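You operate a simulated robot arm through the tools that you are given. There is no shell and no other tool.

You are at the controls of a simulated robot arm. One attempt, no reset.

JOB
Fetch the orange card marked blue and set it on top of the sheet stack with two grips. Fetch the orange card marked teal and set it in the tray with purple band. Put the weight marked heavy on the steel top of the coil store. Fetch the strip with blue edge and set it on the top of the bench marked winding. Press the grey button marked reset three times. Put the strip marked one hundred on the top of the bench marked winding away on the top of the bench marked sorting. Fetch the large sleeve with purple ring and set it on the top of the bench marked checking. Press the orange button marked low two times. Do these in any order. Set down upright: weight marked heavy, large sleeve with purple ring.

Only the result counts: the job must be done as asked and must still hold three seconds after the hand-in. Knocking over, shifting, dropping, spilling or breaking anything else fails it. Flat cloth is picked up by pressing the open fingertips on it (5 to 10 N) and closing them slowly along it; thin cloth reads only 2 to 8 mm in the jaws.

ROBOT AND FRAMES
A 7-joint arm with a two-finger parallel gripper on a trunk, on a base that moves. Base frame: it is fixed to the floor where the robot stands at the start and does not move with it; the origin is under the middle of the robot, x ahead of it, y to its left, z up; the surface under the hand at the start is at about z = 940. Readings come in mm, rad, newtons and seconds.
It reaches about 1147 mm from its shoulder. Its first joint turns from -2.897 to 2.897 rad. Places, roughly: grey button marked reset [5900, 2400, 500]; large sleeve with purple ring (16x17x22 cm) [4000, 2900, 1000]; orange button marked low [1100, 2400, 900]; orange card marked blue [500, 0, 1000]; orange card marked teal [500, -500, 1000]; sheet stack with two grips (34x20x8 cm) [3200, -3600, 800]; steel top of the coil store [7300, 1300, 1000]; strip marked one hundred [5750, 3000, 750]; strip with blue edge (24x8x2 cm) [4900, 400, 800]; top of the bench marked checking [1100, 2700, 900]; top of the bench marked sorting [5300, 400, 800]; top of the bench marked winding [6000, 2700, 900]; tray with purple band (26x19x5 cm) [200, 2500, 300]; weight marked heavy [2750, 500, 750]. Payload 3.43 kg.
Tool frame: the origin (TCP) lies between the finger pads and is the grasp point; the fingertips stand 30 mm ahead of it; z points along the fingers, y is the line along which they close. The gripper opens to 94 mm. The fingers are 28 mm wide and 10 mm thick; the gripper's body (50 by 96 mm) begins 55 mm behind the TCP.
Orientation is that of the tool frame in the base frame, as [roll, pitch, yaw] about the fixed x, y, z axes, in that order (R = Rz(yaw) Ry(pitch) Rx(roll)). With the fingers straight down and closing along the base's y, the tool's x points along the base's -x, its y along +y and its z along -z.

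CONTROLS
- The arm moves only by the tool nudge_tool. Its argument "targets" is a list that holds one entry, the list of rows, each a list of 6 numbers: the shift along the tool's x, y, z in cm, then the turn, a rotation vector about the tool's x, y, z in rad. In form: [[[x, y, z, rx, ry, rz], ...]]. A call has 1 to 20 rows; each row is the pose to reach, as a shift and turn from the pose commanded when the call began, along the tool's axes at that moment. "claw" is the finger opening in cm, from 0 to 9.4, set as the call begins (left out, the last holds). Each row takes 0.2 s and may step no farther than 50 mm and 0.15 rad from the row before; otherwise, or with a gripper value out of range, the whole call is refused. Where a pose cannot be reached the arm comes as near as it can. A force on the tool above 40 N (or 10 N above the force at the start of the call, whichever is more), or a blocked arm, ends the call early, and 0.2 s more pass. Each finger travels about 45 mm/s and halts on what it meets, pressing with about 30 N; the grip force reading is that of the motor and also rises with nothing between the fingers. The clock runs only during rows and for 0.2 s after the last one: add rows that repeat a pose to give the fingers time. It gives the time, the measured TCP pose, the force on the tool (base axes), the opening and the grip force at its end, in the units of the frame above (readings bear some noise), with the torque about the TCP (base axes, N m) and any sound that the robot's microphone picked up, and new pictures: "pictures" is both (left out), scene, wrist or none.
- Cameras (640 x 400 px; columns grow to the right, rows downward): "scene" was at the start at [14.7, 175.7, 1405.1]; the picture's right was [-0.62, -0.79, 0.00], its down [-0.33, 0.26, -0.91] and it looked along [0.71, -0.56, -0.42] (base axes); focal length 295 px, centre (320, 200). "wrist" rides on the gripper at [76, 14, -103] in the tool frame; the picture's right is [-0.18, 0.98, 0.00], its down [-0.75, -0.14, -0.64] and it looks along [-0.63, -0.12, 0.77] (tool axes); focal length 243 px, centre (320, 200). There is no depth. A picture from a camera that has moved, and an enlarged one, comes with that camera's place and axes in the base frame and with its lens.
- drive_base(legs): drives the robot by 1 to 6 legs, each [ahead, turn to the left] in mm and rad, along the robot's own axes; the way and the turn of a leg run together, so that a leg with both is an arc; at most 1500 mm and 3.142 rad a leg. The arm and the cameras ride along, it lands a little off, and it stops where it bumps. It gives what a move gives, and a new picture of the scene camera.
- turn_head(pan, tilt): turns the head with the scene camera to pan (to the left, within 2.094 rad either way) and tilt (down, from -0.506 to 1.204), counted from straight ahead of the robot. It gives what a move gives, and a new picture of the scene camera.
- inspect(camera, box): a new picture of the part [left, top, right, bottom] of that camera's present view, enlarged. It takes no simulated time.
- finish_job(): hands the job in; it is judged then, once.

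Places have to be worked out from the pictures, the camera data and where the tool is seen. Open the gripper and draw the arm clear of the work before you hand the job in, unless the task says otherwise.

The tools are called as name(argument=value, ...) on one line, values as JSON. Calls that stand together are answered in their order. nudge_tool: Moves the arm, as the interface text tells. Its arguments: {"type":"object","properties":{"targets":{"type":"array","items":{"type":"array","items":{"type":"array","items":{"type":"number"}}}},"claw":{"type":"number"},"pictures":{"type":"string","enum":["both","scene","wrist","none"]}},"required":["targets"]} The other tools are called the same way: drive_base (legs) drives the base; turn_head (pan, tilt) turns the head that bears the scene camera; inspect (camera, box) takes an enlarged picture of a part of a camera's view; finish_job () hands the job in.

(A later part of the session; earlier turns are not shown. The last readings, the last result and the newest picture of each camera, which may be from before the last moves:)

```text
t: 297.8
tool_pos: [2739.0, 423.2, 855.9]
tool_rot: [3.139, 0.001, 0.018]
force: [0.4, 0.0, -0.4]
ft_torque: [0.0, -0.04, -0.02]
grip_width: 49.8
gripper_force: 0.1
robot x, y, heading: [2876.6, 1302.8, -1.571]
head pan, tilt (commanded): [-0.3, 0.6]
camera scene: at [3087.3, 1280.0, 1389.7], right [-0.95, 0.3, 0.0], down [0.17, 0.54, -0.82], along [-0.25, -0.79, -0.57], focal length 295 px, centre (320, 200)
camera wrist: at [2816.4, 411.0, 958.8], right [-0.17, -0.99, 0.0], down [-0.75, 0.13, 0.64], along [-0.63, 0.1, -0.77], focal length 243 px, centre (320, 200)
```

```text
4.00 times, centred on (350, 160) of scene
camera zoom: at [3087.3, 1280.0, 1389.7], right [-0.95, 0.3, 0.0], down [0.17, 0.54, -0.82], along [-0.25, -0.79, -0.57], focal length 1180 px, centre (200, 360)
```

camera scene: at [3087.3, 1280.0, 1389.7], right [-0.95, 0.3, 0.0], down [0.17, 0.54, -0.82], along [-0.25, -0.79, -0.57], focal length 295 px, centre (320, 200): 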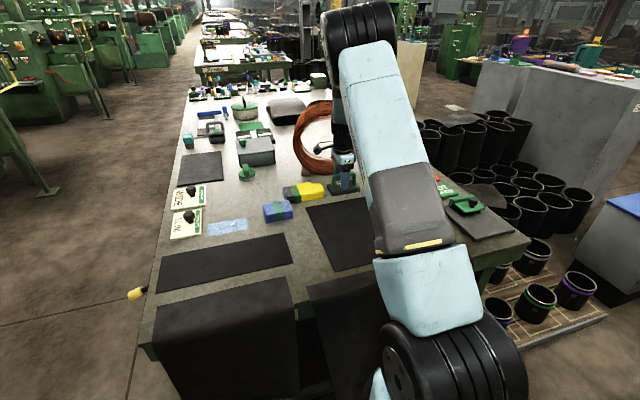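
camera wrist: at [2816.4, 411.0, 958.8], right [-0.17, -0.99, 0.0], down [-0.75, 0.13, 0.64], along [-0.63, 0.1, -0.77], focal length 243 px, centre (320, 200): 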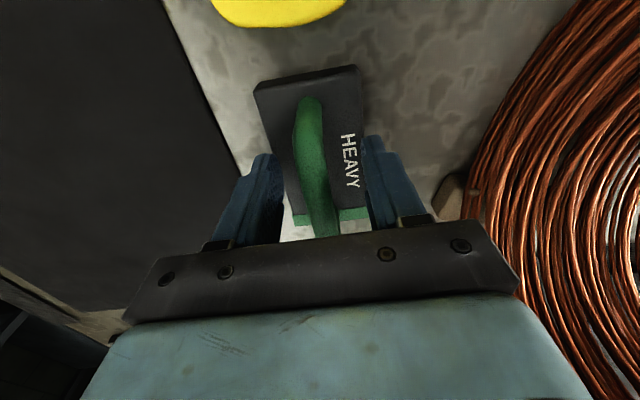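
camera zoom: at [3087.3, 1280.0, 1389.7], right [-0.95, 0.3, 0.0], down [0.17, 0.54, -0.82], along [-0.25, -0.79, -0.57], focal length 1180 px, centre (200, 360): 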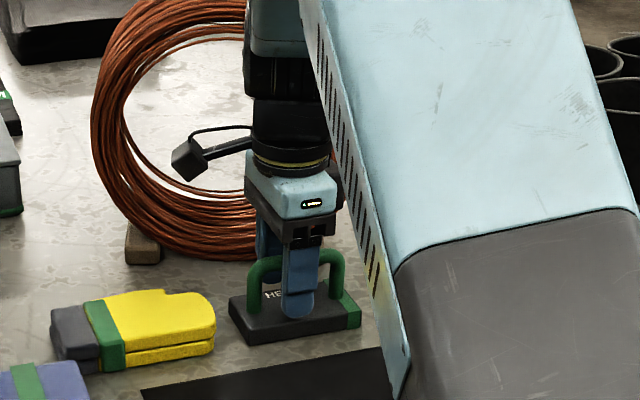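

The fingers straddle the grip bar with no contact. I close on it and test with a small lift.

nudge_tool(targets=[[[0, 0, 0, 0, 0, 0], [0, 0, 0, 0, 0, 0], [0, 0, 0, 0, 0, 0], [0, 0, 0, 0, 0, 0], [0, 0, 0, 0, 0, 0]]], claw=0, pictures="none")

nudge_tool(targets=[[[0, 0, -0.3, 0, 0, 0], [0, 0, -0.8, 0, 0, 0], [0, 0, -1.5, 0, 0, 0], [0, 0, -1.5, 0, 0, 0]]])

```text
t: 299.0
tool_pos: [2739.7, 423.2, 856.9]
tool_rot: [3.137, 0.002, 0.016]
force: [-1.3, 1.7, 0.7]
ft_torque: [-0.02, -0.03, -0.11]
grip_width: 18.4
gripper_force: 30.2
robot x, y, heading: [2874.3, 1298.8, -1.574]
head pan, tilt (commanded): [-0.3, 0.6]
```

```text
t: 300.0
tool_pos: [2739.3, 423.5, 869.9]
tool_rot: [3.137, 0.002, 0.016]
force: [0.2, 0.9, -10.5]
ft_torque: [0.01, -0.09, 0.0]
grip_width: 18.3
gripper_force: 29.6
robot x, y, heading: [2875.2, 1306.5, -1.574]
head pan, tilt (commanded): [-0.3, 0.6]
camera scene: at [3087.3, 1279.5, 1389.7], right [-0.95, 0.3, 0.0], down [0.17, 0.54, -0.82], along [-0.25, -0.79, -0.57], focal length 295 px, centre (320, 200)
camera wrist: at [2816.1, 410.9, 973.1], right [-0.17, -0.99, 0.0], down [-0.76, 0.13, 0.64], along [-0.63, 0.11, -0.77], focal length 243 px, centre (320, 200)
```

scene: 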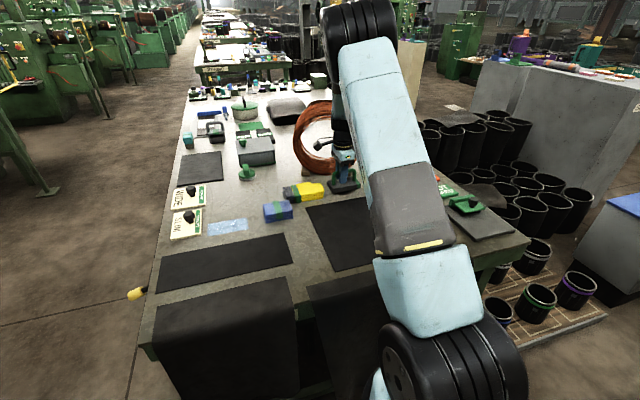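
wrist: 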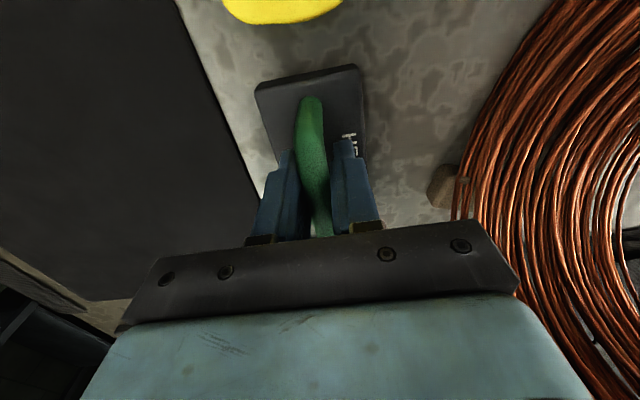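

Lifted: about 10.5 N hangs in the grip. I raise it straight up, then draw it back toward the robot.

nudge_tool(targets=[[[0, 0, -2, 0, 0, 0], [0, 0, -5, 0, 0, 0], [0, 0, -8, 0, 0, 0], [0, 0, -11, 0, 0, 0], [0, 0, -14, 0, 0, 0], [0, 0, -17, 0, 0, 0], [0, 0, -20, 0, 0, 0], [0, 0, -23, 0, 0, 0], [0, 0, -26, 0, 0, 0], [0, -3, -28, 0, 0, 0], [0, -7, -29, 0, 0, 0], [0, -11, -30, 0, 0, 0], [0, -15, -30, 0, 0, 0], [0, -19, -30, 0, 0, 0], [0, -23, -30, 0, 0, 0], [0, -27, -30, 0, 0, 0], [0, -31, -30, 0, 0, 0], [0, -35, -30, 0, 0, 0], [0, -39, -30, 0, 0, 0], [0, -39, -30, 0, 0, 0]]])

```text
t: 304.2
tool_pos: [2733.5, 815.1, 1169.9]
tool_rot: [3.138, 0.002, 0.018]
force: [0.0, 0.7, -8.9]
ft_torque: [0.01, -0.11, -0.01]
grip_width: 18.4
gripper_force: 29.4
robot x, y, heading: [2879.1, 1305.6, -1.571]
head pan, tilt (commanded): [-0.3, 0.6]
camera scene: at [3087.2, 1280.4, 1389.7], right [-0.95, 0.3, 0.0], down [0.17, 0.54, -0.82], along [-0.25, -0.79, -0.57], focal length 295 px, centre (320, 200)
camera wrist: at [2810.8, 803.0, 1271.7], right [-0.17, -0.99, 0.0], down [-0.75, 0.13, 0.64], along [-0.63, 0.1, -0.77], focal length 243 px, centre (320, 200)
```

scene: 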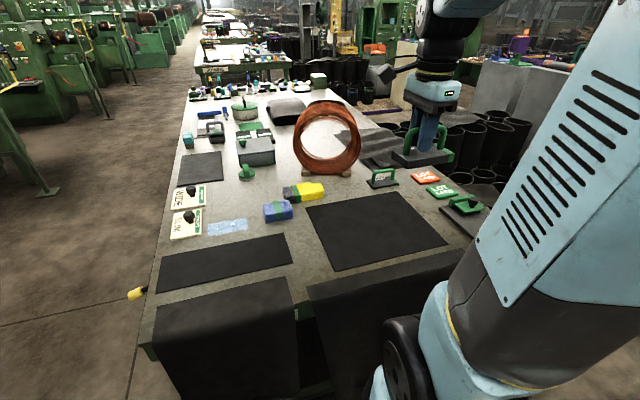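
wrist: 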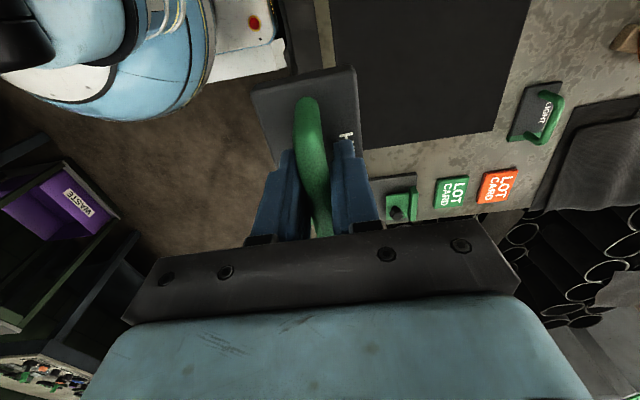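

The weight is safely held. I back away from the bench, turn left to face east and look toward the coil store near [7300, 1300].

drive_base(legs=[[-280, 0]])

drive_base(legs=[[0, 0.79]])

drive_base(legs=[[0, 0.78]])

turn_head(pan=0.0, tilt=0.25)

inspect(camera="scene", box=[160, 50, 480, 250])

```text
t: 306.1
tool_pos: [2732.8, 1094.7, 1169.0]
tool_rot: [3.138, 0.002, 0.016]
force: [0.4, 0.5, -9.0]
ft_torque: [0.0, -0.1, 0.02]
grip_width: 18.4
gripper_force: 30.0
robot x, y, heading: [2880.2, 1583.9, -1.571]
head pan, tilt (commanded): [-0.3, 0.6]
camera scene: at [3087.7, 1560.5, 1389.7], right [-0.95, 0.3, 0.0], down [0.17, 0.54, -0.82], along [-0.25, -0.79, -0.57], focal length 295 px, centre (320, 200)
```

scene: 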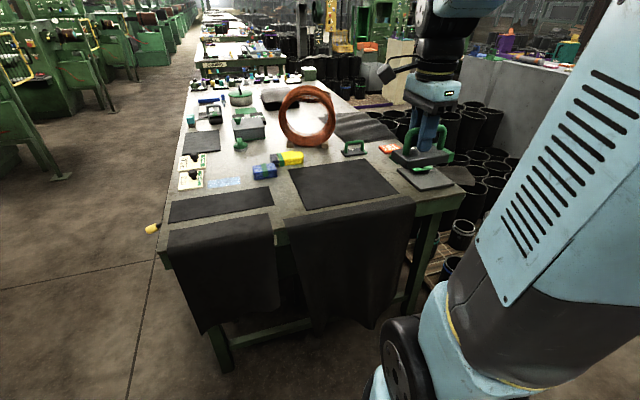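

```text
t: 308.9
tool_pos: [3123.4, 1137.8, 1169.0]
tool_rot: [3.139, 0.001, 0.804]
force: [0.1, 0.2, -9.2]
ft_torque: [0.1, -0.1, -0.01]
grip_width: 18.2
gripper_force: 29.6
robot x, y, heading: [2846.5, 1551.3, -0.788]
head pan, tilt (commanded): [-0.3, 0.6]
camera scene: at [3012.5, 1684.0, 1389.7], right [-0.89, -0.47, 0.0], down [-0.26, 0.5, -0.82], along [0.38, -0.73, -0.57], focal length 295 px, centre (320, 200)
```

scene: 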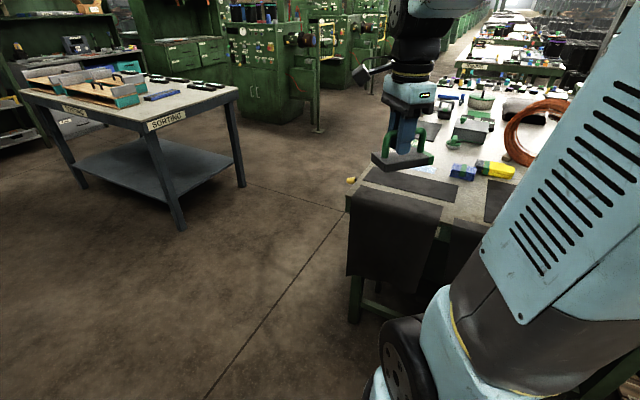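

```text
t: 311.6
tool_pos: [3336.4, 1460.5, 1169.7]
tool_rot: [3.137, 0.001, 1.598]
force: [0.5, -0.1, -10.1]
ft_torque: [0.08, 0.0, 0.0]
grip_width: 18.3
gripper_force: 30.3
robot x, y, heading: [2844.3, 1502.2, -0.002]
head pan, tilt (commanded): [-0.3, 0.6]
camera scene: at [2874.0, 1715.6, 1389.7], right [-0.3, -0.95, 0.0], down [-0.54, 0.17, -0.82], along [0.79, -0.25, -0.57], focal length 295 px, centre (320, 200)
```

scene: 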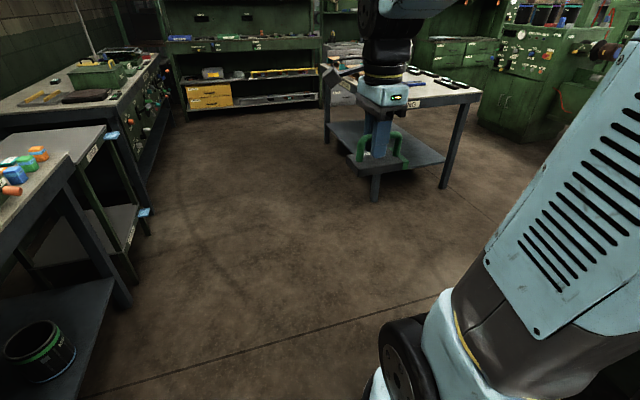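

```text
t: 312.4
tool_pos: [3334.7, 1458.7, 1169.4]
tool_rot: [3.137, 0.001, 1.597]
force: [-0.8, -0.2, -9.8]
ft_torque: [0.07, 0.04, 0.0]
grip_width: 18.5
gripper_force: 29.7
robot x, y, heading: [2846.3, 1504.5, -0.0]
head pan, tilt (commanded): [0.0, 0.25]
camera scene: at [2882.3, 1741.6, 1421.8], right [0.0, -1.0, 0.0], down [-0.25, 0.0, -0.97], along [0.97, 0.0, -0.25], focal length 295 px, centre (320, 200)
```

scene: 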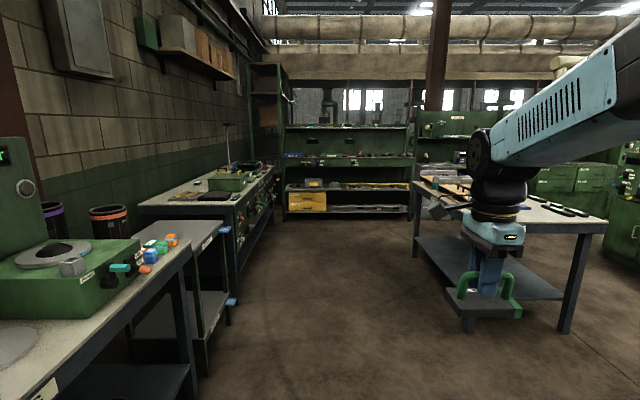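

```text
2.00 times, centred on (320, 150) of scene
camera zoom: at [2882.3, 1741.6, 1421.8], right [0.0, -1.0, 0.0], down [-0.25, 0.0, -0.97], along [0.97, 0.0, -0.25], focal length 590 px, centre (320, 300)
```

zoom: 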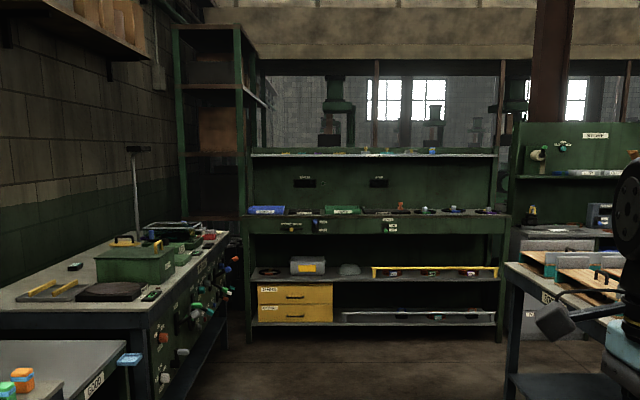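

The listed place projects onto the green wall unit at the far east end. I drive east between the sorting bench and the north row to get a closer look.

drive_base(legs=[[1500, 0], [1400, 0]])

turn_head(pan=0.0, tilt=0.4)

inspect(camera="scene", box=[160, 20, 480, 220])

```text
t: 326.6
tool_pos: [6237.1, 1422.9, 1170.6]
tool_rot: [3.14, 0.002, 1.581]
force: [0.0, -0.2, -9.7]
ft_torque: [0.05, 0.03, -0.02]
grip_width: 18.5
gripper_force: 29.6
robot x, y, heading: [5748.8, 1475.6, -0.016]
head pan, tilt (commanded): [0.0, 0.25]
camera scene: at [5788.7, 1711.8, 1421.9], right [-0.02, -1.0, 0.0], down [-0.25, 0.0, -0.97], along [0.97, -0.02, -0.25], focal length 295 px, centre (320, 200)
```

scene: 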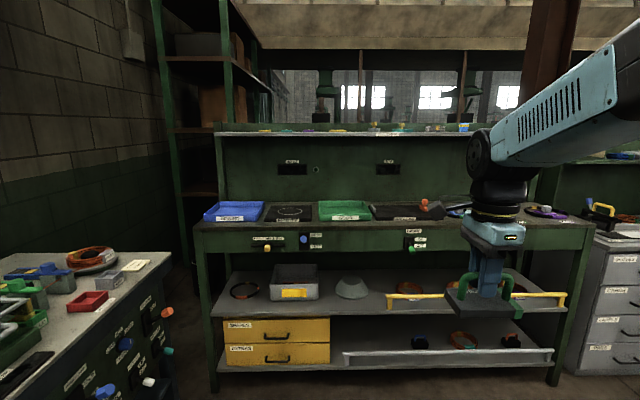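

```text
t: 327.3
tool_pos: [6237.5, 1422.8, 1170.2]
tool_rot: [3.138, 0.003, 1.582]
force: [-0.7, -0.2, -10.3]
ft_torque: [0.06, 0.03, 0.01]
grip_width: 18.2
gripper_force: 29.8
robot x, y, heading: [5748.9, 1477.5, -0.018]
head pan, tilt (commanded): [0.0, 0.4]
camera scene: at [5787.9, 1711.8, 1408.0], right [-0.02, -1.0, 0.0], down [-0.39, 0.01, -0.92], along [0.92, -0.02, -0.39], focal length 295 px, centre (320, 200)
```

scene: 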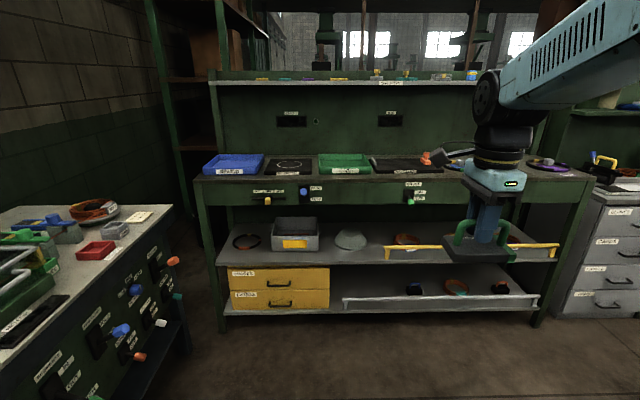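

```text
2.00 times, centred on (320, 120) of scene
camera zoom: at [5787.9, 1711.8, 1408.0], right [-0.02, -1.0, 0.0], down [-0.39, 0.01, -0.92], along [0.92, -0.02, -0.39], focal length 590 px, centre (320, 360)
```

zoom: 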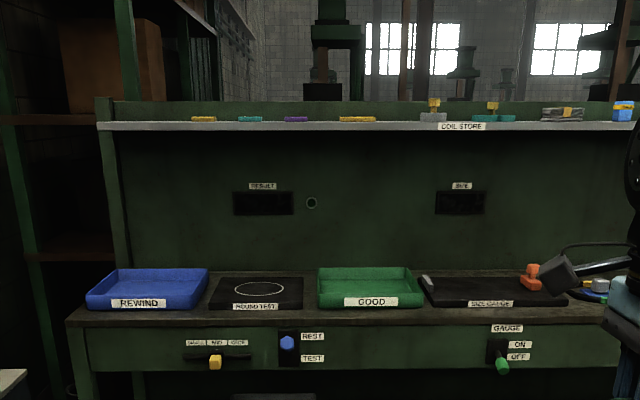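

The wall unit carries the label COIL STORE; its worktop at z about 980 agrees with the listed place (the upper shelf is at about 1375). I go nearer to examine the worktop and find a free spot.

drive_base(legs=[[450, 0]])

turn_head(pan=-0.2, tilt=0.5)

inspect(camera="scene", box=[60, 60, 380, 260])

inspect(camera="scene", box=[320, 60, 640, 260])

```text
t: 330.1
tool_pos: [6690.0, 1416.8, 1170.4]
tool_rot: [3.138, 0.002, 1.583]
force: [-0.2, 0.3, -9.5]
ft_torque: [0.07, 0.01, 0.02]
grip_width: 18.6
gripper_force: 30.3
robot x, y, heading: [6206.2, 1470.5, -0.014]
head pan, tilt (commanded): [0.0, 0.4]
camera scene: at [6239.7, 1703.4, 1407.9], right [-0.02, -1.0, 0.0], down [-0.39, 0.01, -0.92], along [0.92, -0.01, -0.39], focal length 295 px, centre (320, 200)
```

scene: 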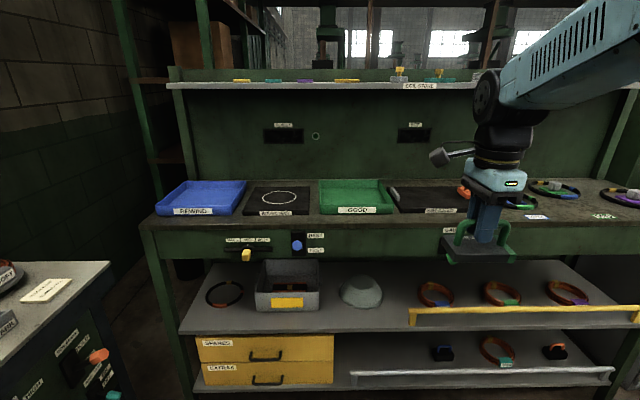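

```text
t: 330.8
tool_pos: [6689.7, 1415.7, 1170.8]
tool_rot: [3.138, 0.001, 1.583]
force: [0.0, 0.1, -9.7]
ft_torque: [0.09, 0.04, 0.02]
grip_width: 18.0
gripper_force: 30.0
robot x, y, heading: [6204.9, 1468.9, -0.018]
head pan, tilt (commanded): [-0.201, 0.499]
camera scene: at [6236.0, 1685.4, 1398.8], right [-0.21, -0.98, 0.0], down [-0.47, 0.1, -0.88], along [0.86, -0.19, -0.48], focal length 295 px, centre (320, 200)
```

scene: 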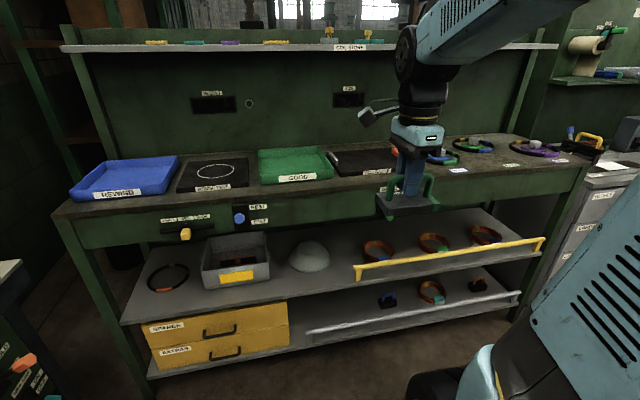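

```text
2.00 times, centred on (220, 160) of scene
camera zoom: at [6236.0, 1685.4, 1398.8], right [-0.21, -0.98, 0.0], down [-0.47, 0.1, -0.88], along [0.86, -0.19, -0.48], focal length 590 px, centre (520, 280)
```

zoom: 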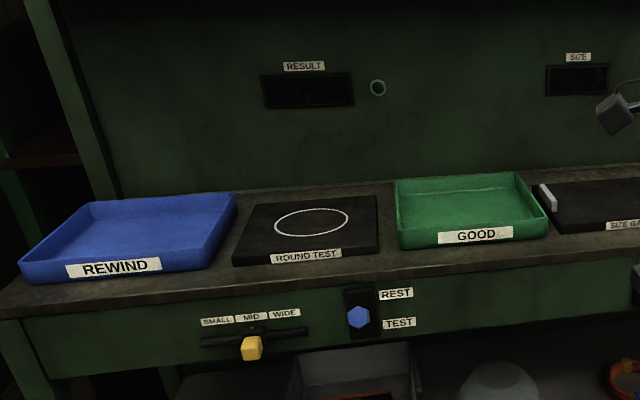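

```text
2.00 times, centred on (480, 160) of scene
camera zoom: at [6236.0, 1685.4, 1398.8], right [-0.21, -0.98, 0.0], down [-0.47, 0.1, -0.88], along [0.86, -0.19, -0.48], focal length 590 px, centre (0, 280)
```

zoom: 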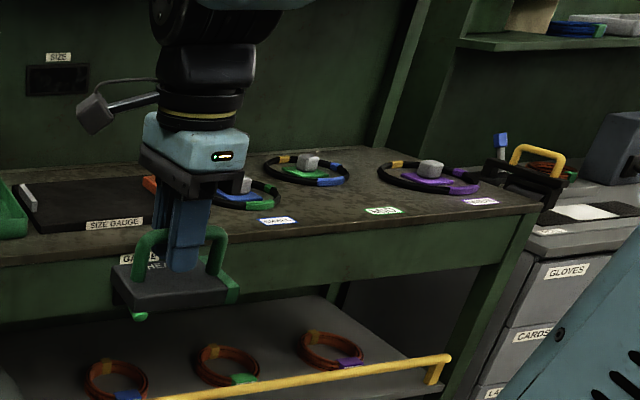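

The worktop (z about 950, front edge x about 7107) has free room at its right part, in front of the middle ring coil, around [7220, 790]. I move the robot sideways to get there: a bit ahead, turn right, drive, turn left.

drive_base(legs=[[130, 0]])

drive_base(legs=[[0, -0.79]])

drive_base(legs=[[0, -0.76]])

```text
t: 332.1
tool_pos: [6821.7, 1414.3, 1171.6]
tool_rot: [3.139, 0.001, 1.583]
force: [0.0, 0.8, -9.5]
ft_torque: [0.05, 0.04, 0.0]
grip_width: 18.4
gripper_force: 29.8
robot x, y, heading: [6334.6, 1462.6, -0.017]
head pan, tilt (commanded): [-0.201, 0.499]
camera scene: at [6366.8, 1683.3, 1398.8], right [-0.21, -0.98, 0.0], down [-0.47, 0.1, -0.88], along [0.86, -0.19, -0.48], focal length 295 px, centre (320, 200)
```

scene: 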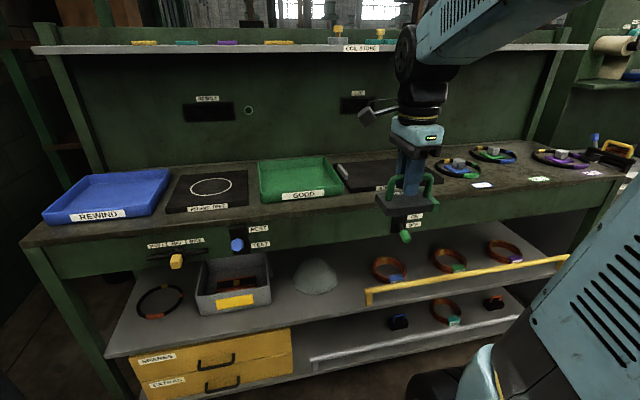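

```text
t: 334.9
tool_pos: [6637.2, 1079.6, 1170.9]
tool_rot: [3.139, 0.002, 0.79]
force: [-0.6, -0.1, -9.7]
ft_torque: [0.06, -0.01, -0.04]
grip_width: 18.2
gripper_force: 30.8
robot x, y, heading: [6364.3, 1496.4, -0.809]
head pan, tilt (commanded): [-0.201, 0.499]
camera scene: at [6543.2, 1625.6, 1398.8], right [-0.85, -0.53, 0.0], down [-0.26, 0.41, -0.88], along [0.47, -0.74, -0.48], focal length 295 px, centre (320, 200)
```

scene: 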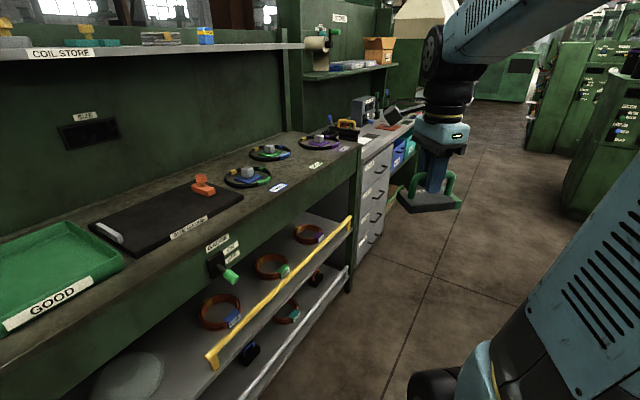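

```text
t: 337.5
tool_pos: [6272.4, 1005.9, 1171.7]
tool_rot: [3.141, 0.001, 0.022]
force: [-0.9, -0.9, -10.3]
ft_torque: [0.0, 0.03, 0.02]
grip_width: 17.9
gripper_force: 30.0
robot x, y, heading: [6411.3, 1493.4, -1.564]
head pan, tilt (commanded): [-0.201, 0.499]
camera scene: at [6629.5, 1467.6, 1398.8], right [-0.98, 0.19, 0.0], down [0.09, 0.47, -0.88], along [-0.17, -0.86, -0.48], focal length 295 px, centre (320, 200)
```

scene: 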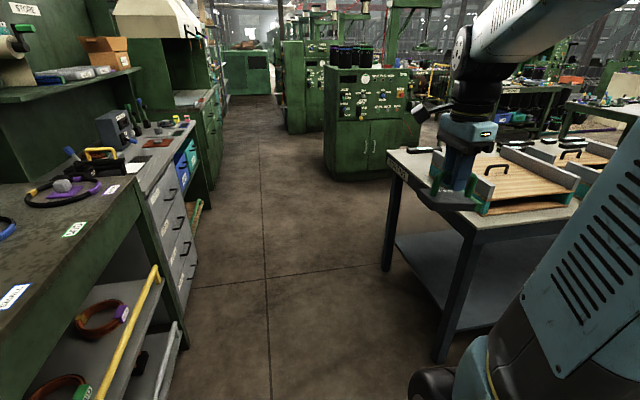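

Two ring coils stand at about [7299, 933] and [7288, 453], the middle one further back at [7398, 692]; the spot around [7232, 695] is free. I drive south beside the worktop and turn left to face it.

drive_base(legs=[[675, 0]])

drive_base(legs=[[0, 0.79]])

drive_base(legs=[[0, 0.78]])

turn_head(pan=-0.1, tilt=0.55)

```text
t: 341.3
tool_pos: [6273.7, 333.5, 1171.3]
tool_rot: [3.138, 0.003, 0.018]
force: [0.1, -0.2, -10.1]
ft_torque: [0.02, 0.13, 0.0]
grip_width: 13.9
gripper_force: 30.2
robot x, y, heading: [6410.0, 823.2, -1.572]
head pan, tilt (commanded): [-0.201, 0.499]
camera scene: at [6632.5, 793.4, 1398.8], right [-0.98, 0.2, 0.0], down [0.09, 0.47, -0.88], along [-0.17, -0.86, -0.48], focal length 295 px, centre (320, 200)
```

scene: 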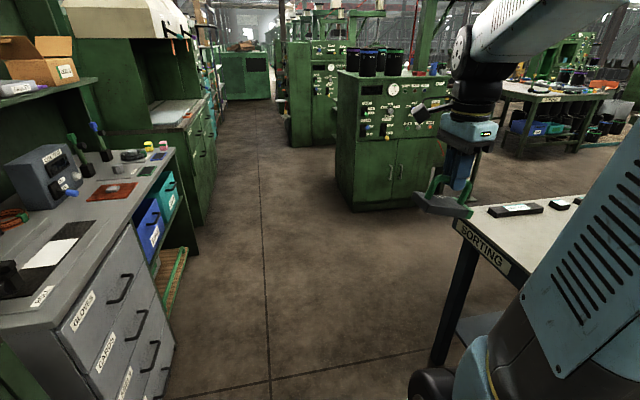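

```text
t: 344.0
tool_pos: [6664.4, 377.8, 1171.6]
tool_rot: [3.138, 0.002, 0.812]
force: [-0.3, -0.3, -9.6]
ft_torque: [-0.1, 0.08, 0.03]
grip_width: 13.7
gripper_force: 29.8
robot x, y, heading: [6383.7, 792.1, -0.778]
head pan, tilt (commanded): [-0.201, 0.499]
camera scene: at [6556.8, 923.8, 1398.8], right [-0.83, -0.56, 0.0], down [-0.27, 0.4, -0.88], along [0.49, -0.73, -0.48], focal length 295 px, centre (320, 200)
```

scene: 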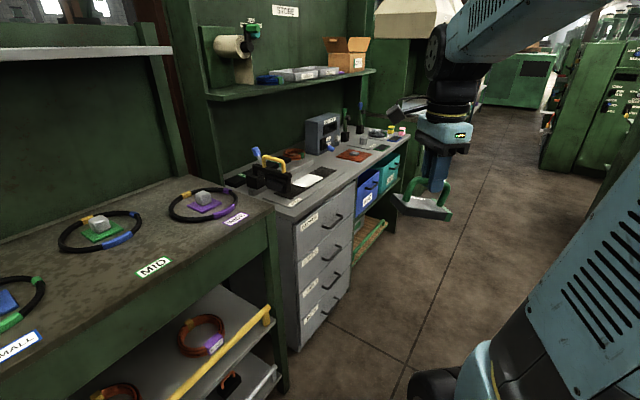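

```text
t: 346.7
tool_pos: [6871.9, 700.4, 1173.0]
tool_rot: [3.141, 0.0, 1.596]
force: [0.8, -0.6, -8.8]
ft_torque: [0.03, 0.0, 0.0]
grip_width: 13.8
gripper_force: 29.9
robot x, y, heading: [6379.5, 741.1, 0.003]
head pan, tilt (commanded): [-0.201, 0.499]
camera scene: at [6414.2, 959.3, 1398.8], right [-0.2, -0.98, 0.0], down [-0.47, 0.09, -0.88], along [0.86, -0.17, -0.48], focal length 295 px, centre (320, 200)
```

scene: 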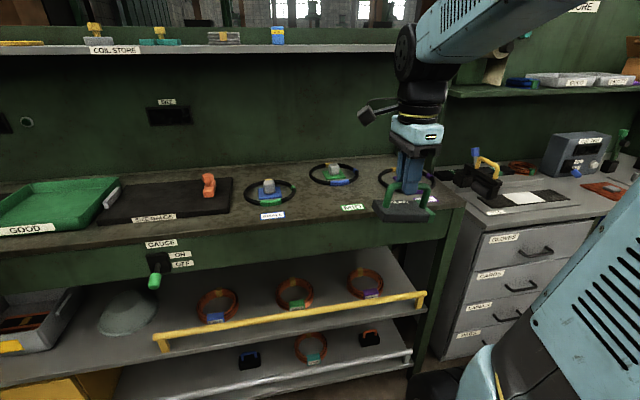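

```text
t: 347.4
tool_pos: [6870.9, 697.6, 1173.8]
tool_rot: [3.139, 0.002, 1.599]
force: [0.8, 0.3, -9.5]
ft_torque: [0.06, 0.03, -0.01]
grip_width: 13.5
gripper_force: 29.8
robot x, y, heading: [6384.8, 740.2, 0.003]
head pan, tilt (commanded): [-0.099, 0.55]
camera scene: at [6413.6, 968.5, 1394.2], right [-0.1, -1.0, 0.0], down [-0.52, 0.05, -0.85], along [0.85, -0.08, -0.52], focal length 295 px, centre (320, 200)
```

scene: 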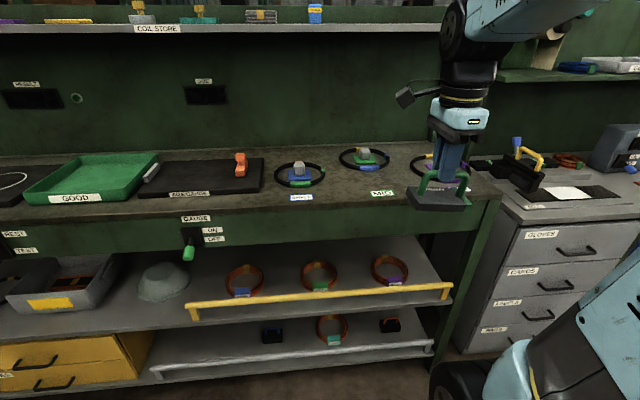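

The grip opening dropped from 18.4 to 13.8 mm, so the weight shifted a little in the fingers. I check it closely before placing.

inspect(camera="wrist", box=[0, 0, 640, 400])

inspect(camera="scene", box=[380, 80, 520, 220])

inspect(camera="scene", box=[240, 120, 480, 240])

```text
1.00 times, centred on (320, 200) of wrist (not enlarged: the box is as wide or as high as the picture)
camera zoom: at [6883.6, 775.2, 1276.0], right [0.99, -0.16, 0.0], down [-0.12, -0.76, 0.64], along [-0.1, -0.63, -0.77], focal length 243 px, centre (320, 200)
```

zoom: 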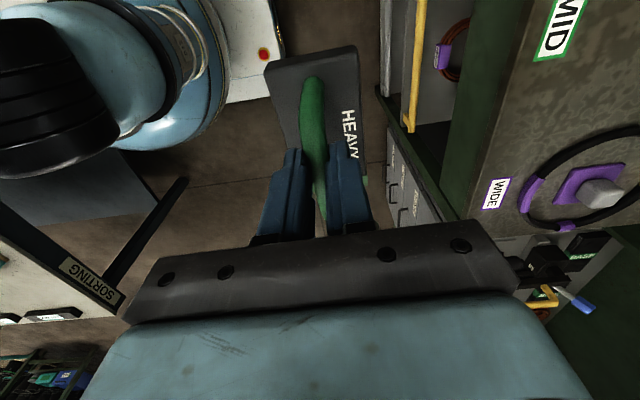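

```text
2.86 times, centred on (450, 150) of scene
camera zoom: at [6413.6, 968.5, 1394.2], right [-0.1, -1.0, 0.0], down [-0.52, 0.05, -0.85], along [0.85, -0.08, -0.52], focal length 843 px, centre (-51, 343)
```

zoom: 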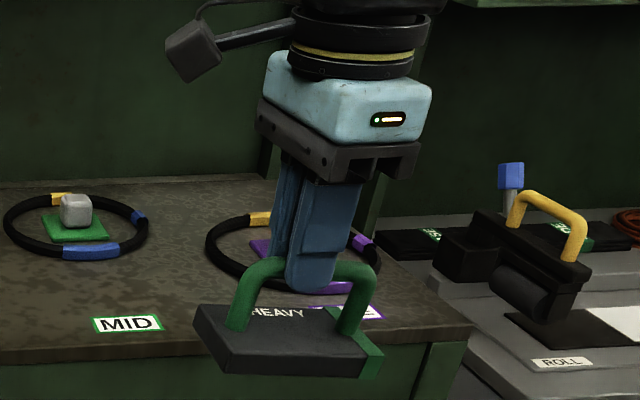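

```text
2.67 times, centred on (360, 180) of scene
camera zoom: at [6413.6, 968.5, 1394.2], right [-0.1, -1.0, 0.0], down [-0.52, 0.05, -0.85], along [0.85, -0.08, -0.52], focal length 787 px, centre (213, 253)
```

zoom: 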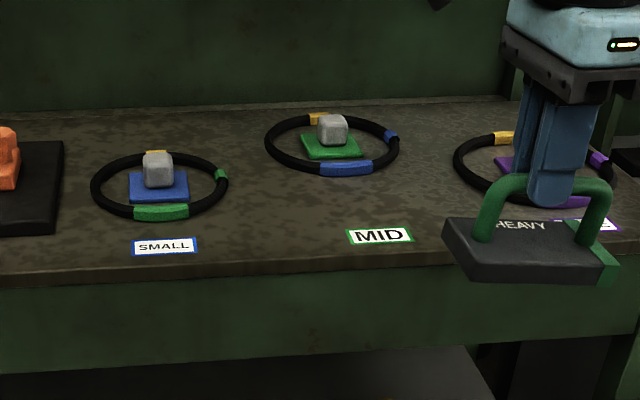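

The weight has slid a little down in the fingers but hangs level. I move it slowly forward over the free spot at about [7245, 712].

nudge_tool(targets=[[[0, 0.8, 0, 0, 0, 0], [0, 2, 0, 0, 0, 0], [0.1, 3.8, 0, 0, 0, 0], [0.1, 5.8, 0, 0, 0, 0], [0.1, 8, 0, 0, 0, 0], [0.1, 10.2, 0, 0, 0, 0], [0.1, 12.4, 0, 0, 0, 0], [0.1, 14.6, 0, 0, 0, 0], [0.2, 16.8, 0, 0, 0, 0], [0.2, 19, 0, 0, 0, 0], [0.2, 21.2, 0, 0, 0, 0], [0.2, 23.4, 0, 0, 0, 0], [0.2, 25.6, 0, 0, 0, 0], [0.3, 27.8, 0, 0, 0, 0], [0.3, 30, 0, 0, 0, 0], [0.3, 32.2, 0, 0, 0, 0], [0.3, 34.2, 0, 0, 0, 0], [0.3, 36, 0, 0, 0, 0], [0.3, 37, 0, 0, 0, 0], [0.3, 37.4, 0, 0, 0, 0]]])

```text
t: 351.6
tool_pos: [7245.0, 713.4, 1173.9]
tool_rot: [3.141, 0.002, 1.599]
force: [0.6, 0.0, -9.2]
ft_torque: [0.06, 0.02, -0.02]
grip_width: 13.4
gripper_force: 29.8
robot x, y, heading: [6380.2, 740.8, 0.001]
head pan, tilt (commanded): [-0.099, 0.55]
camera scene: at [6414.3, 968.5, 1394.2], right [-0.1, -1.0, 0.0], down [-0.52, 0.05, -0.85], along [0.85, -0.08, -0.52], focal length 295 px, centre (320, 200)
camera wrist: at [7258.0, 789.5, 1276.3], right [0.99, -0.16, 0.0], down [-0.12, -0.76, 0.64], along [-0.1, -0.63, -0.77], focal length 243 px, centre (320, 200)
```

scene: 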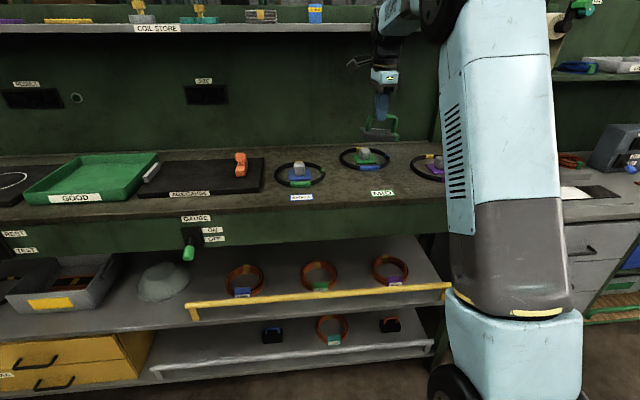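
wrist: 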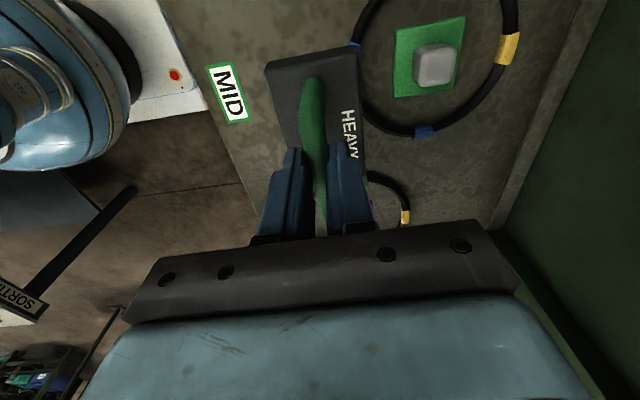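

Both cameras together give free x from about 7160 to 7290 here, so I centre the weight at x 7228 and lower it gently.

nudge_tool(targets=[[[0, -0.8, 1, 0, 0, 0], [0, -1.7, 2.5, 0, 0, 0], [0, -1.7, 4.2, 0, 0, 0], [0, -1.7, 6, 0, 0, 0], [0, -1.7, 7.6, 0, 0, 0], [0, -1.7, 9, 0, 0, 0], [0, -1.7, 10, 0, 0, 0], [0, -1.7, 10.6, 0, 0, 0], [0, -1.7, 10.6, 0, 0, 0]]])

inspect(camera="scene", box=[300, 90, 460, 210])

```text
t: 353.6
tool_pos: [7229.1, 712.5, 1068.3]
tool_rot: [3.141, 0.0, 1.597]
force: [0.4, 0.9, -9.6]
ft_torque: [0.08, 0.03, -0.02]
grip_width: 13.7
gripper_force: 29.7
robot x, y, heading: [6383.7, 741.6, -0.0]
head pan, tilt (commanded): [-0.099, 0.55]
camera scene: at [6414.3, 968.5, 1394.2], right [-0.1, -1.0, 0.0], down [-0.52, 0.05, -0.85], along [0.85, -0.08, -0.52], focal length 295 px, centre (320, 200)
camera wrist: at [7241.1, 789.0, 1170.6], right [0.99, -0.16, 0.0], down [-0.12, -0.76, 0.64], along [-0.1, -0.63, -0.77], focal length 243 px, centre (320, 200)
```

scene: 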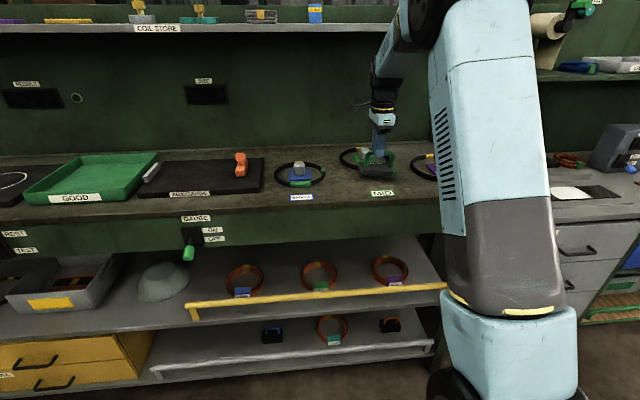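
wrist: 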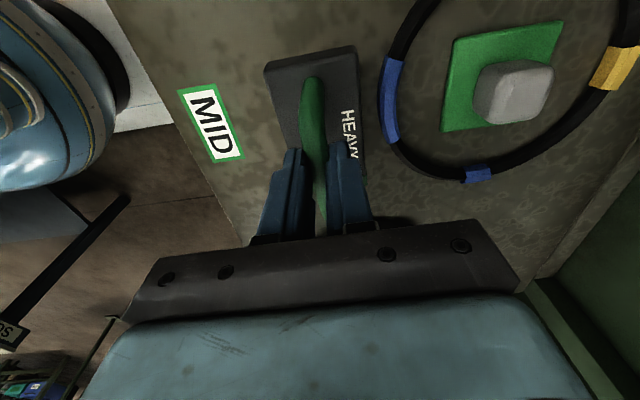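

```text
3.33 times, centred on (380, 150) of scene
camera zoom: at [6414.3, 968.5, 1394.2], right [-0.1, -1.0, 0.0], down [-0.52, 0.05, -0.85], along [0.85, -0.08, -0.52], focal length 983 px, centre (120, 367)
```

zoom: 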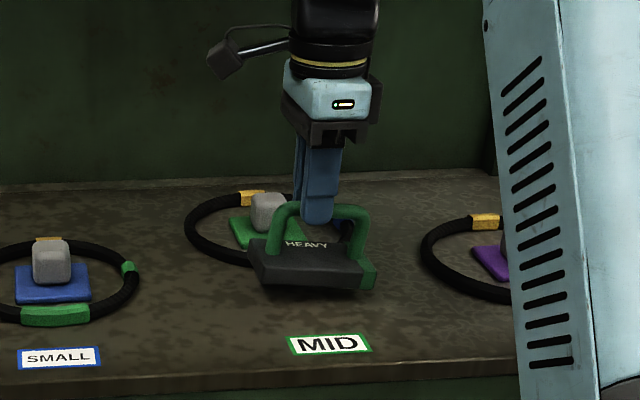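

The weight hovers clear between the MID label and the ring. I lower it in small steps until it stands.

nudge_tool(targets=[[[0, 0, 0.5, 0, 0, 0], [0, 0, 1, 0, 0, 0], [0, 0, 1.4, 0, 0, 0], [0, 0, 1.4, 0, 0, 0]]], pictures="none")

nudge_tool(targets=[[[0, 0, 0.4, 0, 0, 0], [0, 0, 0.8, 0, 0, 0], [0, 0, 1.0, 0, 0, 0], [0, 0, 1.0, 0, 0, 0]]], pictures="scene")

inspect(camera="scene", box=[320, 110, 440, 210])

```text
t: 354.6
tool_pos: [7228.9, 712.2, 1054.6]
tool_rot: [3.14, -0.001, 1.6]
force: [-0.6, 0.3, -10.4]
ft_torque: [0.04, 0.05, 0.02]
grip_width: 13.8
gripper_force: 30.2
robot x, y, heading: [6385.5, 741.0, 0.003]
head pan, tilt (commanded): [-0.099, 0.55]
```

```text
t: 355.6
tool_pos: [7228.0, 712.9, 1045.9]
tool_rot: [3.138, 0.001, 1.601]
force: [0.4, 8.6, 10.2]
ft_torque: [-0.57, -0.05, 0.04]
grip_width: 14.1
gripper_force: 29.9
robot x, y, heading: [6382.2, 741.9, 0.002]
head pan, tilt (commanded): [-0.099, 0.55]
camera scene: at [6413.3, 968.9, 1394.1], right [-0.1, -1.0, 0.0], down [-0.52, 0.05, -0.85], along [0.85, -0.08, -0.52], focal length 295 px, centre (320, 200)
```

scene: 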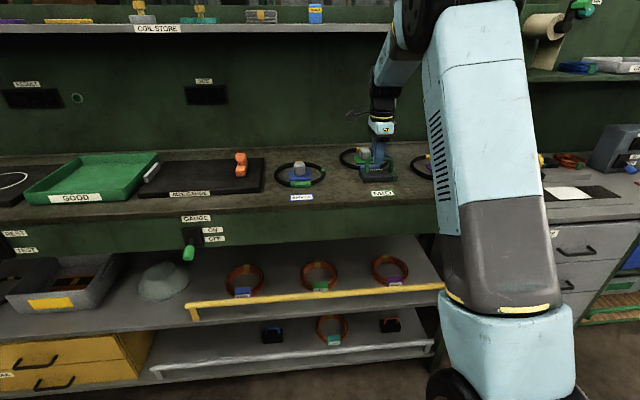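

```text
4.00 times, centred on (380, 160) of scene
camera zoom: at [6413.3, 968.9, 1394.1], right [-0.1, -1.0, 0.0], down [-0.52, 0.05, -0.85], along [0.85, -0.08, -0.52], focal length 1180 px, centre (80, 360)
```

zoom: 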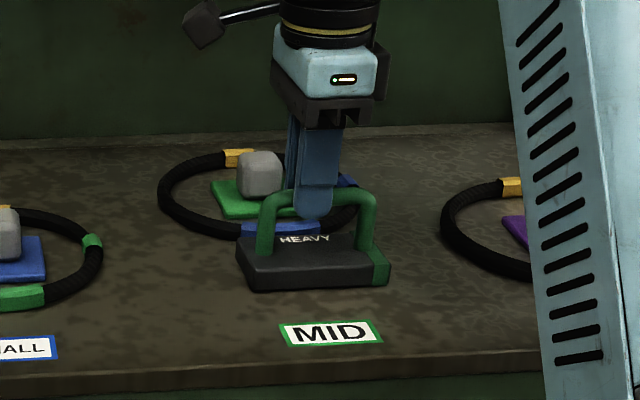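

It touches down (the right end first, with 20 N total). I ease up a millimetre and open the fingers to let it settle flat.

nudge_tool(targets=[[[0, 0, -0.1, 0, 0, 0], [0, 0, -0.1, 0, 0, 0]]], pictures="none")

nudge_tool(targets=[[[0, 0, 0, 0, 0, 0], [0, 0, 0, 0, 0, 0], [0, 0, 0, 0, 0, 0], [0, 0, 0, 0, 0, 0]]], claw=5.0)

inspect(camera="scene", box=[320, 110, 440, 210])

```text
t: 356.2
tool_pos: [7228.9, 711.0, 1044.9]
tool_rot: [3.14, 0.0, 1.599]
force: [0.0, 2.5, -4.4]
ft_torque: [-0.12, -0.03, 0.0]
grip_width: 13.4
gripper_force: 29.9
robot x, y, heading: [6381.4, 739.0, 0.003]
head pan, tilt (commanded): [-0.099, 0.55]
```

```text
t: 357.2
tool_pos: [7228.7, 711.7, 1045.7]
tool_rot: [3.139, 0.002, 1.599]
force: [-0.4, 0.1, 0.1]
ft_torque: [0.02, 0.01, -0.01]
grip_width: 50.1
gripper_force: 0.0
robot x, y, heading: [6384.3, 739.4, 0.006]
head pan, tilt (commanded): [-0.099, 0.55]
camera scene: at [6413.9, 968.5, 1394.2], right [-0.1, -1.0, 0.0], down [-0.52, 0.05, -0.85], along [0.85, -0.08, -0.52], focal length 295 px, centre (320, 200)
camera wrist: at [7241.0, 788.6, 1148.0], right [0.99, -0.16, 0.0], down [-0.12, -0.76, 0.64], along [-0.1, -0.63, -0.77], focal length 243 px, centre (320, 200)
```

scene: 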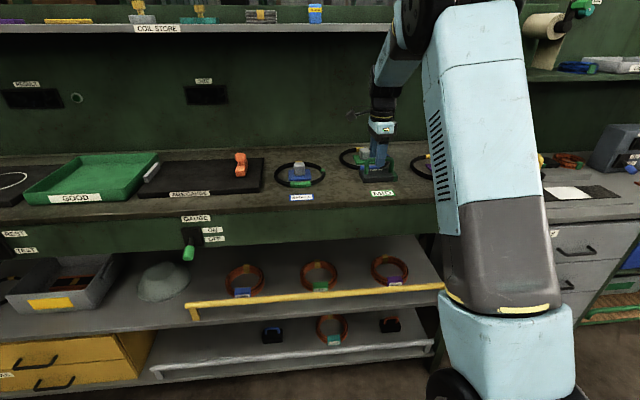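
wrist: 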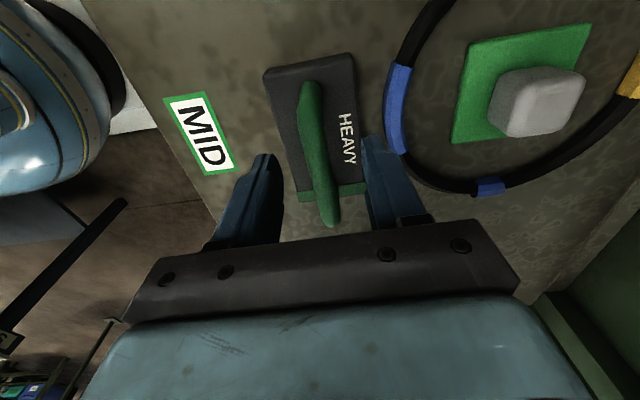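

```text
4.00 times, centred on (380, 160) of scene
camera zoom: at [6413.9, 968.5, 1394.2], right [-0.1, -1.0, 0.0], down [-0.52, 0.05, -0.85], along [0.85, -0.08, -0.52], focal length 1180 px, centre (80, 360)
```

zoom: 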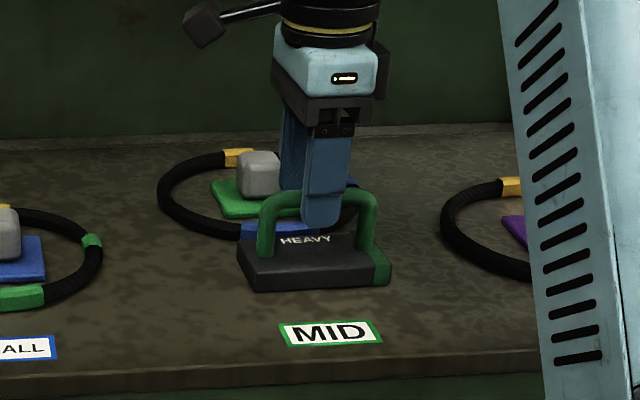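

The weight stands flat and upright on the coil store's worktop. I lift the fingers straight off the grip, draw back and turn toward the sorting bench.

nudge_tool(targets=[[[0, 0, -1, 0, 0, 0], [0, 0, -3, 0, 0, 0], [0, 0, -6, 0, 0, 0], [0, 0, -9, 0, 0, 0], [0, 0, -12, 0, 0, 0], [0, -4, -12.5, 0, 0, 0], [0, -8.5, -12.5, 0, 0, 0], [0, -13, -12.5, 0, 0, 0], [0, -17.5, -12.5, 0, 0, 0], [0, -22, -12.5, 0, 0, 0], [0, -26.5, -12.5, 0, 0, 0], [0, -31, -12.5, 0, 0, 0], [0, -35.5, -12.5, 0, 0, 0], [0, -38, -12.5, 0, 0, 0], [0, -38, -12.5, 0, 0, 0]]], pictures="scene")

drive_base(legs=[[0, 0.79]])

drive_base(legs=[[0, 0.79]])

```text
t: 360.4
tool_pos: [6847.1, 701.8, 1169.3]
tool_rot: [3.137, 0.002, 1.598]
force: [0.0, 0.2, 0.7]
ft_torque: [0.0, -0.02, -0.02]
grip_width: 50.1
gripper_force: 0.0
robot x, y, heading: [6382.1, 742.2, 0.002]
head pan, tilt (commanded): [-0.099, 0.55]
camera scene: at [6413.3, 968.5, 1394.2], right [-0.1, -1.0, 0.0], down [-0.52, 0.05, -0.85], along [0.85, -0.08, -0.52], focal length 295 px, centre (320, 200)
```

scene: 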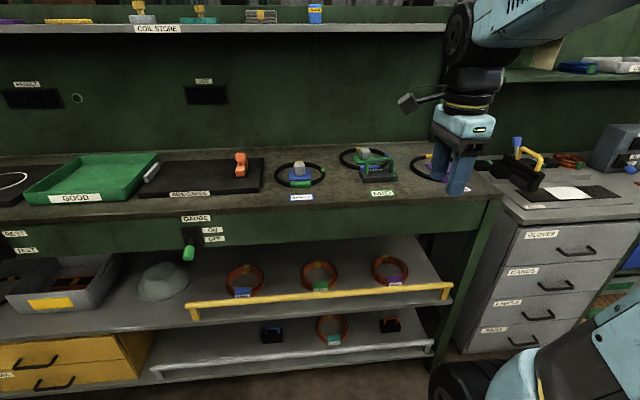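

```text
t: 363.1
tool_pos: [6738.4, 1043.6, 1168.2]
tool_rot: [3.14, 0.002, 2.389]
force: [0.5, 0.3, 0.1]
ft_torque: [0.02, -0.02, -0.04]
grip_width: 50.0
gripper_force: 0.1
robot x, y, heading: [6406.3, 713.8, 0.786]
head pan, tilt (commanded): [-0.099, 0.55]
camera scene: at [6272.5, 895.6, 1394.2], right [0.63, -0.77, 0.0], down [-0.4, -0.33, -0.85], along [0.66, 0.54, -0.52], focal length 295 px, centre (320, 200)
```

scene: 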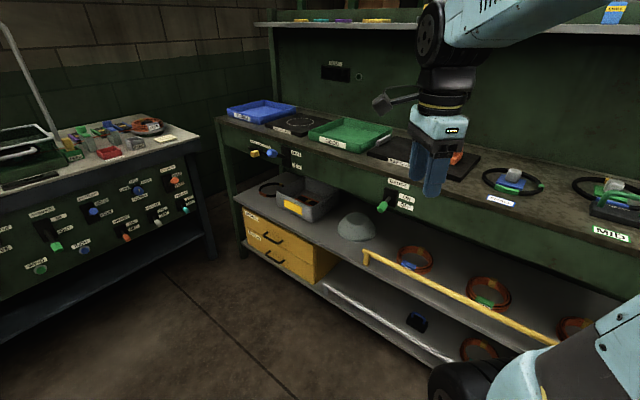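

```text
t: 365.8
tool_pos: [6403.2, 1178.9, 1169.2]
tool_rot: [3.142, 0.003, -3.098]
force: [-0.3, -0.1, 0.0]
ft_torque: [0.01, 0.03, 0.0]
grip_width: 50.2
gripper_force: 0.1
robot x, y, heading: [6453.8, 712.6, 1.572]
head pan, tilt (commanded): [-0.099, 0.55]
camera scene: at [6227.0, 745.1, 1394.2], right [1.0, -0.1, 0.0], down [-0.05, -0.52, -0.85], along [0.08, 0.85, -0.52], focal length 295 px, centre (320, 200)
```

scene: 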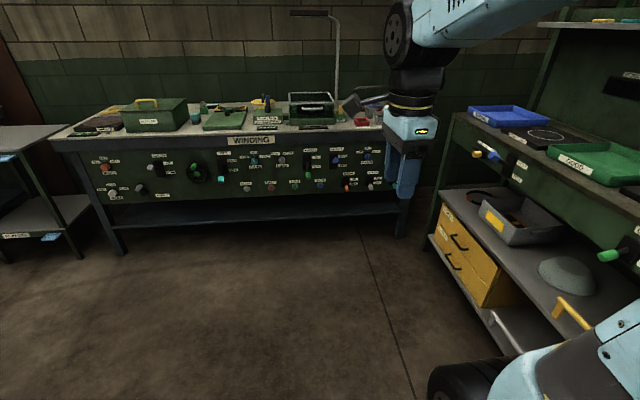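

The winding bench is in view with its panel of buttons and its top. I zoom in to find RESET, the strip marked 100 and free room.

inspect(camera="scene", box=[70, 80, 240, 210])

inspect(camera="scene", box=[230, 80, 400, 210])

```text
3.08 times, centred on (155, 145) of scene
camera zoom: at [6227.0, 745.1, 1394.2], right [1.0, -0.1, 0.0], down [-0.05, -0.52, -0.85], along [0.08, 0.85, -0.52], focal length 908 px, centre (828, 369)
```

zoom: 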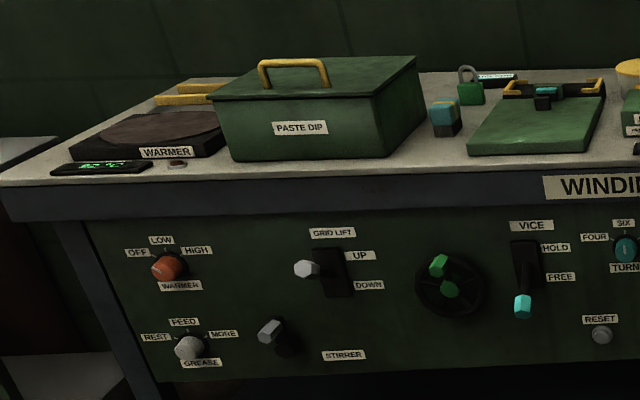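

```text
3.08 times, centred on (315, 145) of scene
camera zoom: at [6227.0, 745.1, 1394.2], right [1.0, -0.1, 0.0], down [-0.05, -0.52, -0.85], along [0.08, 0.85, -0.52], focal length 908 px, centre (335, 369)
```

zoom: 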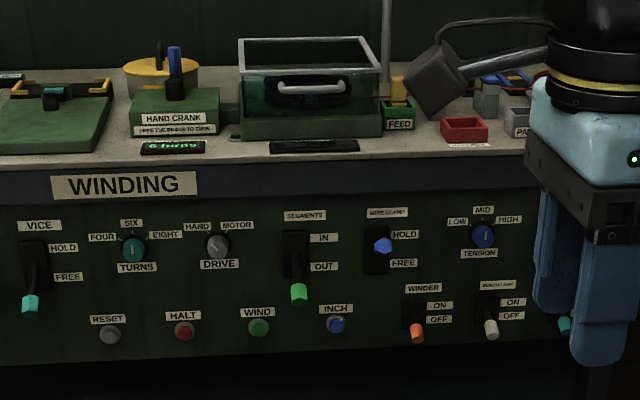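

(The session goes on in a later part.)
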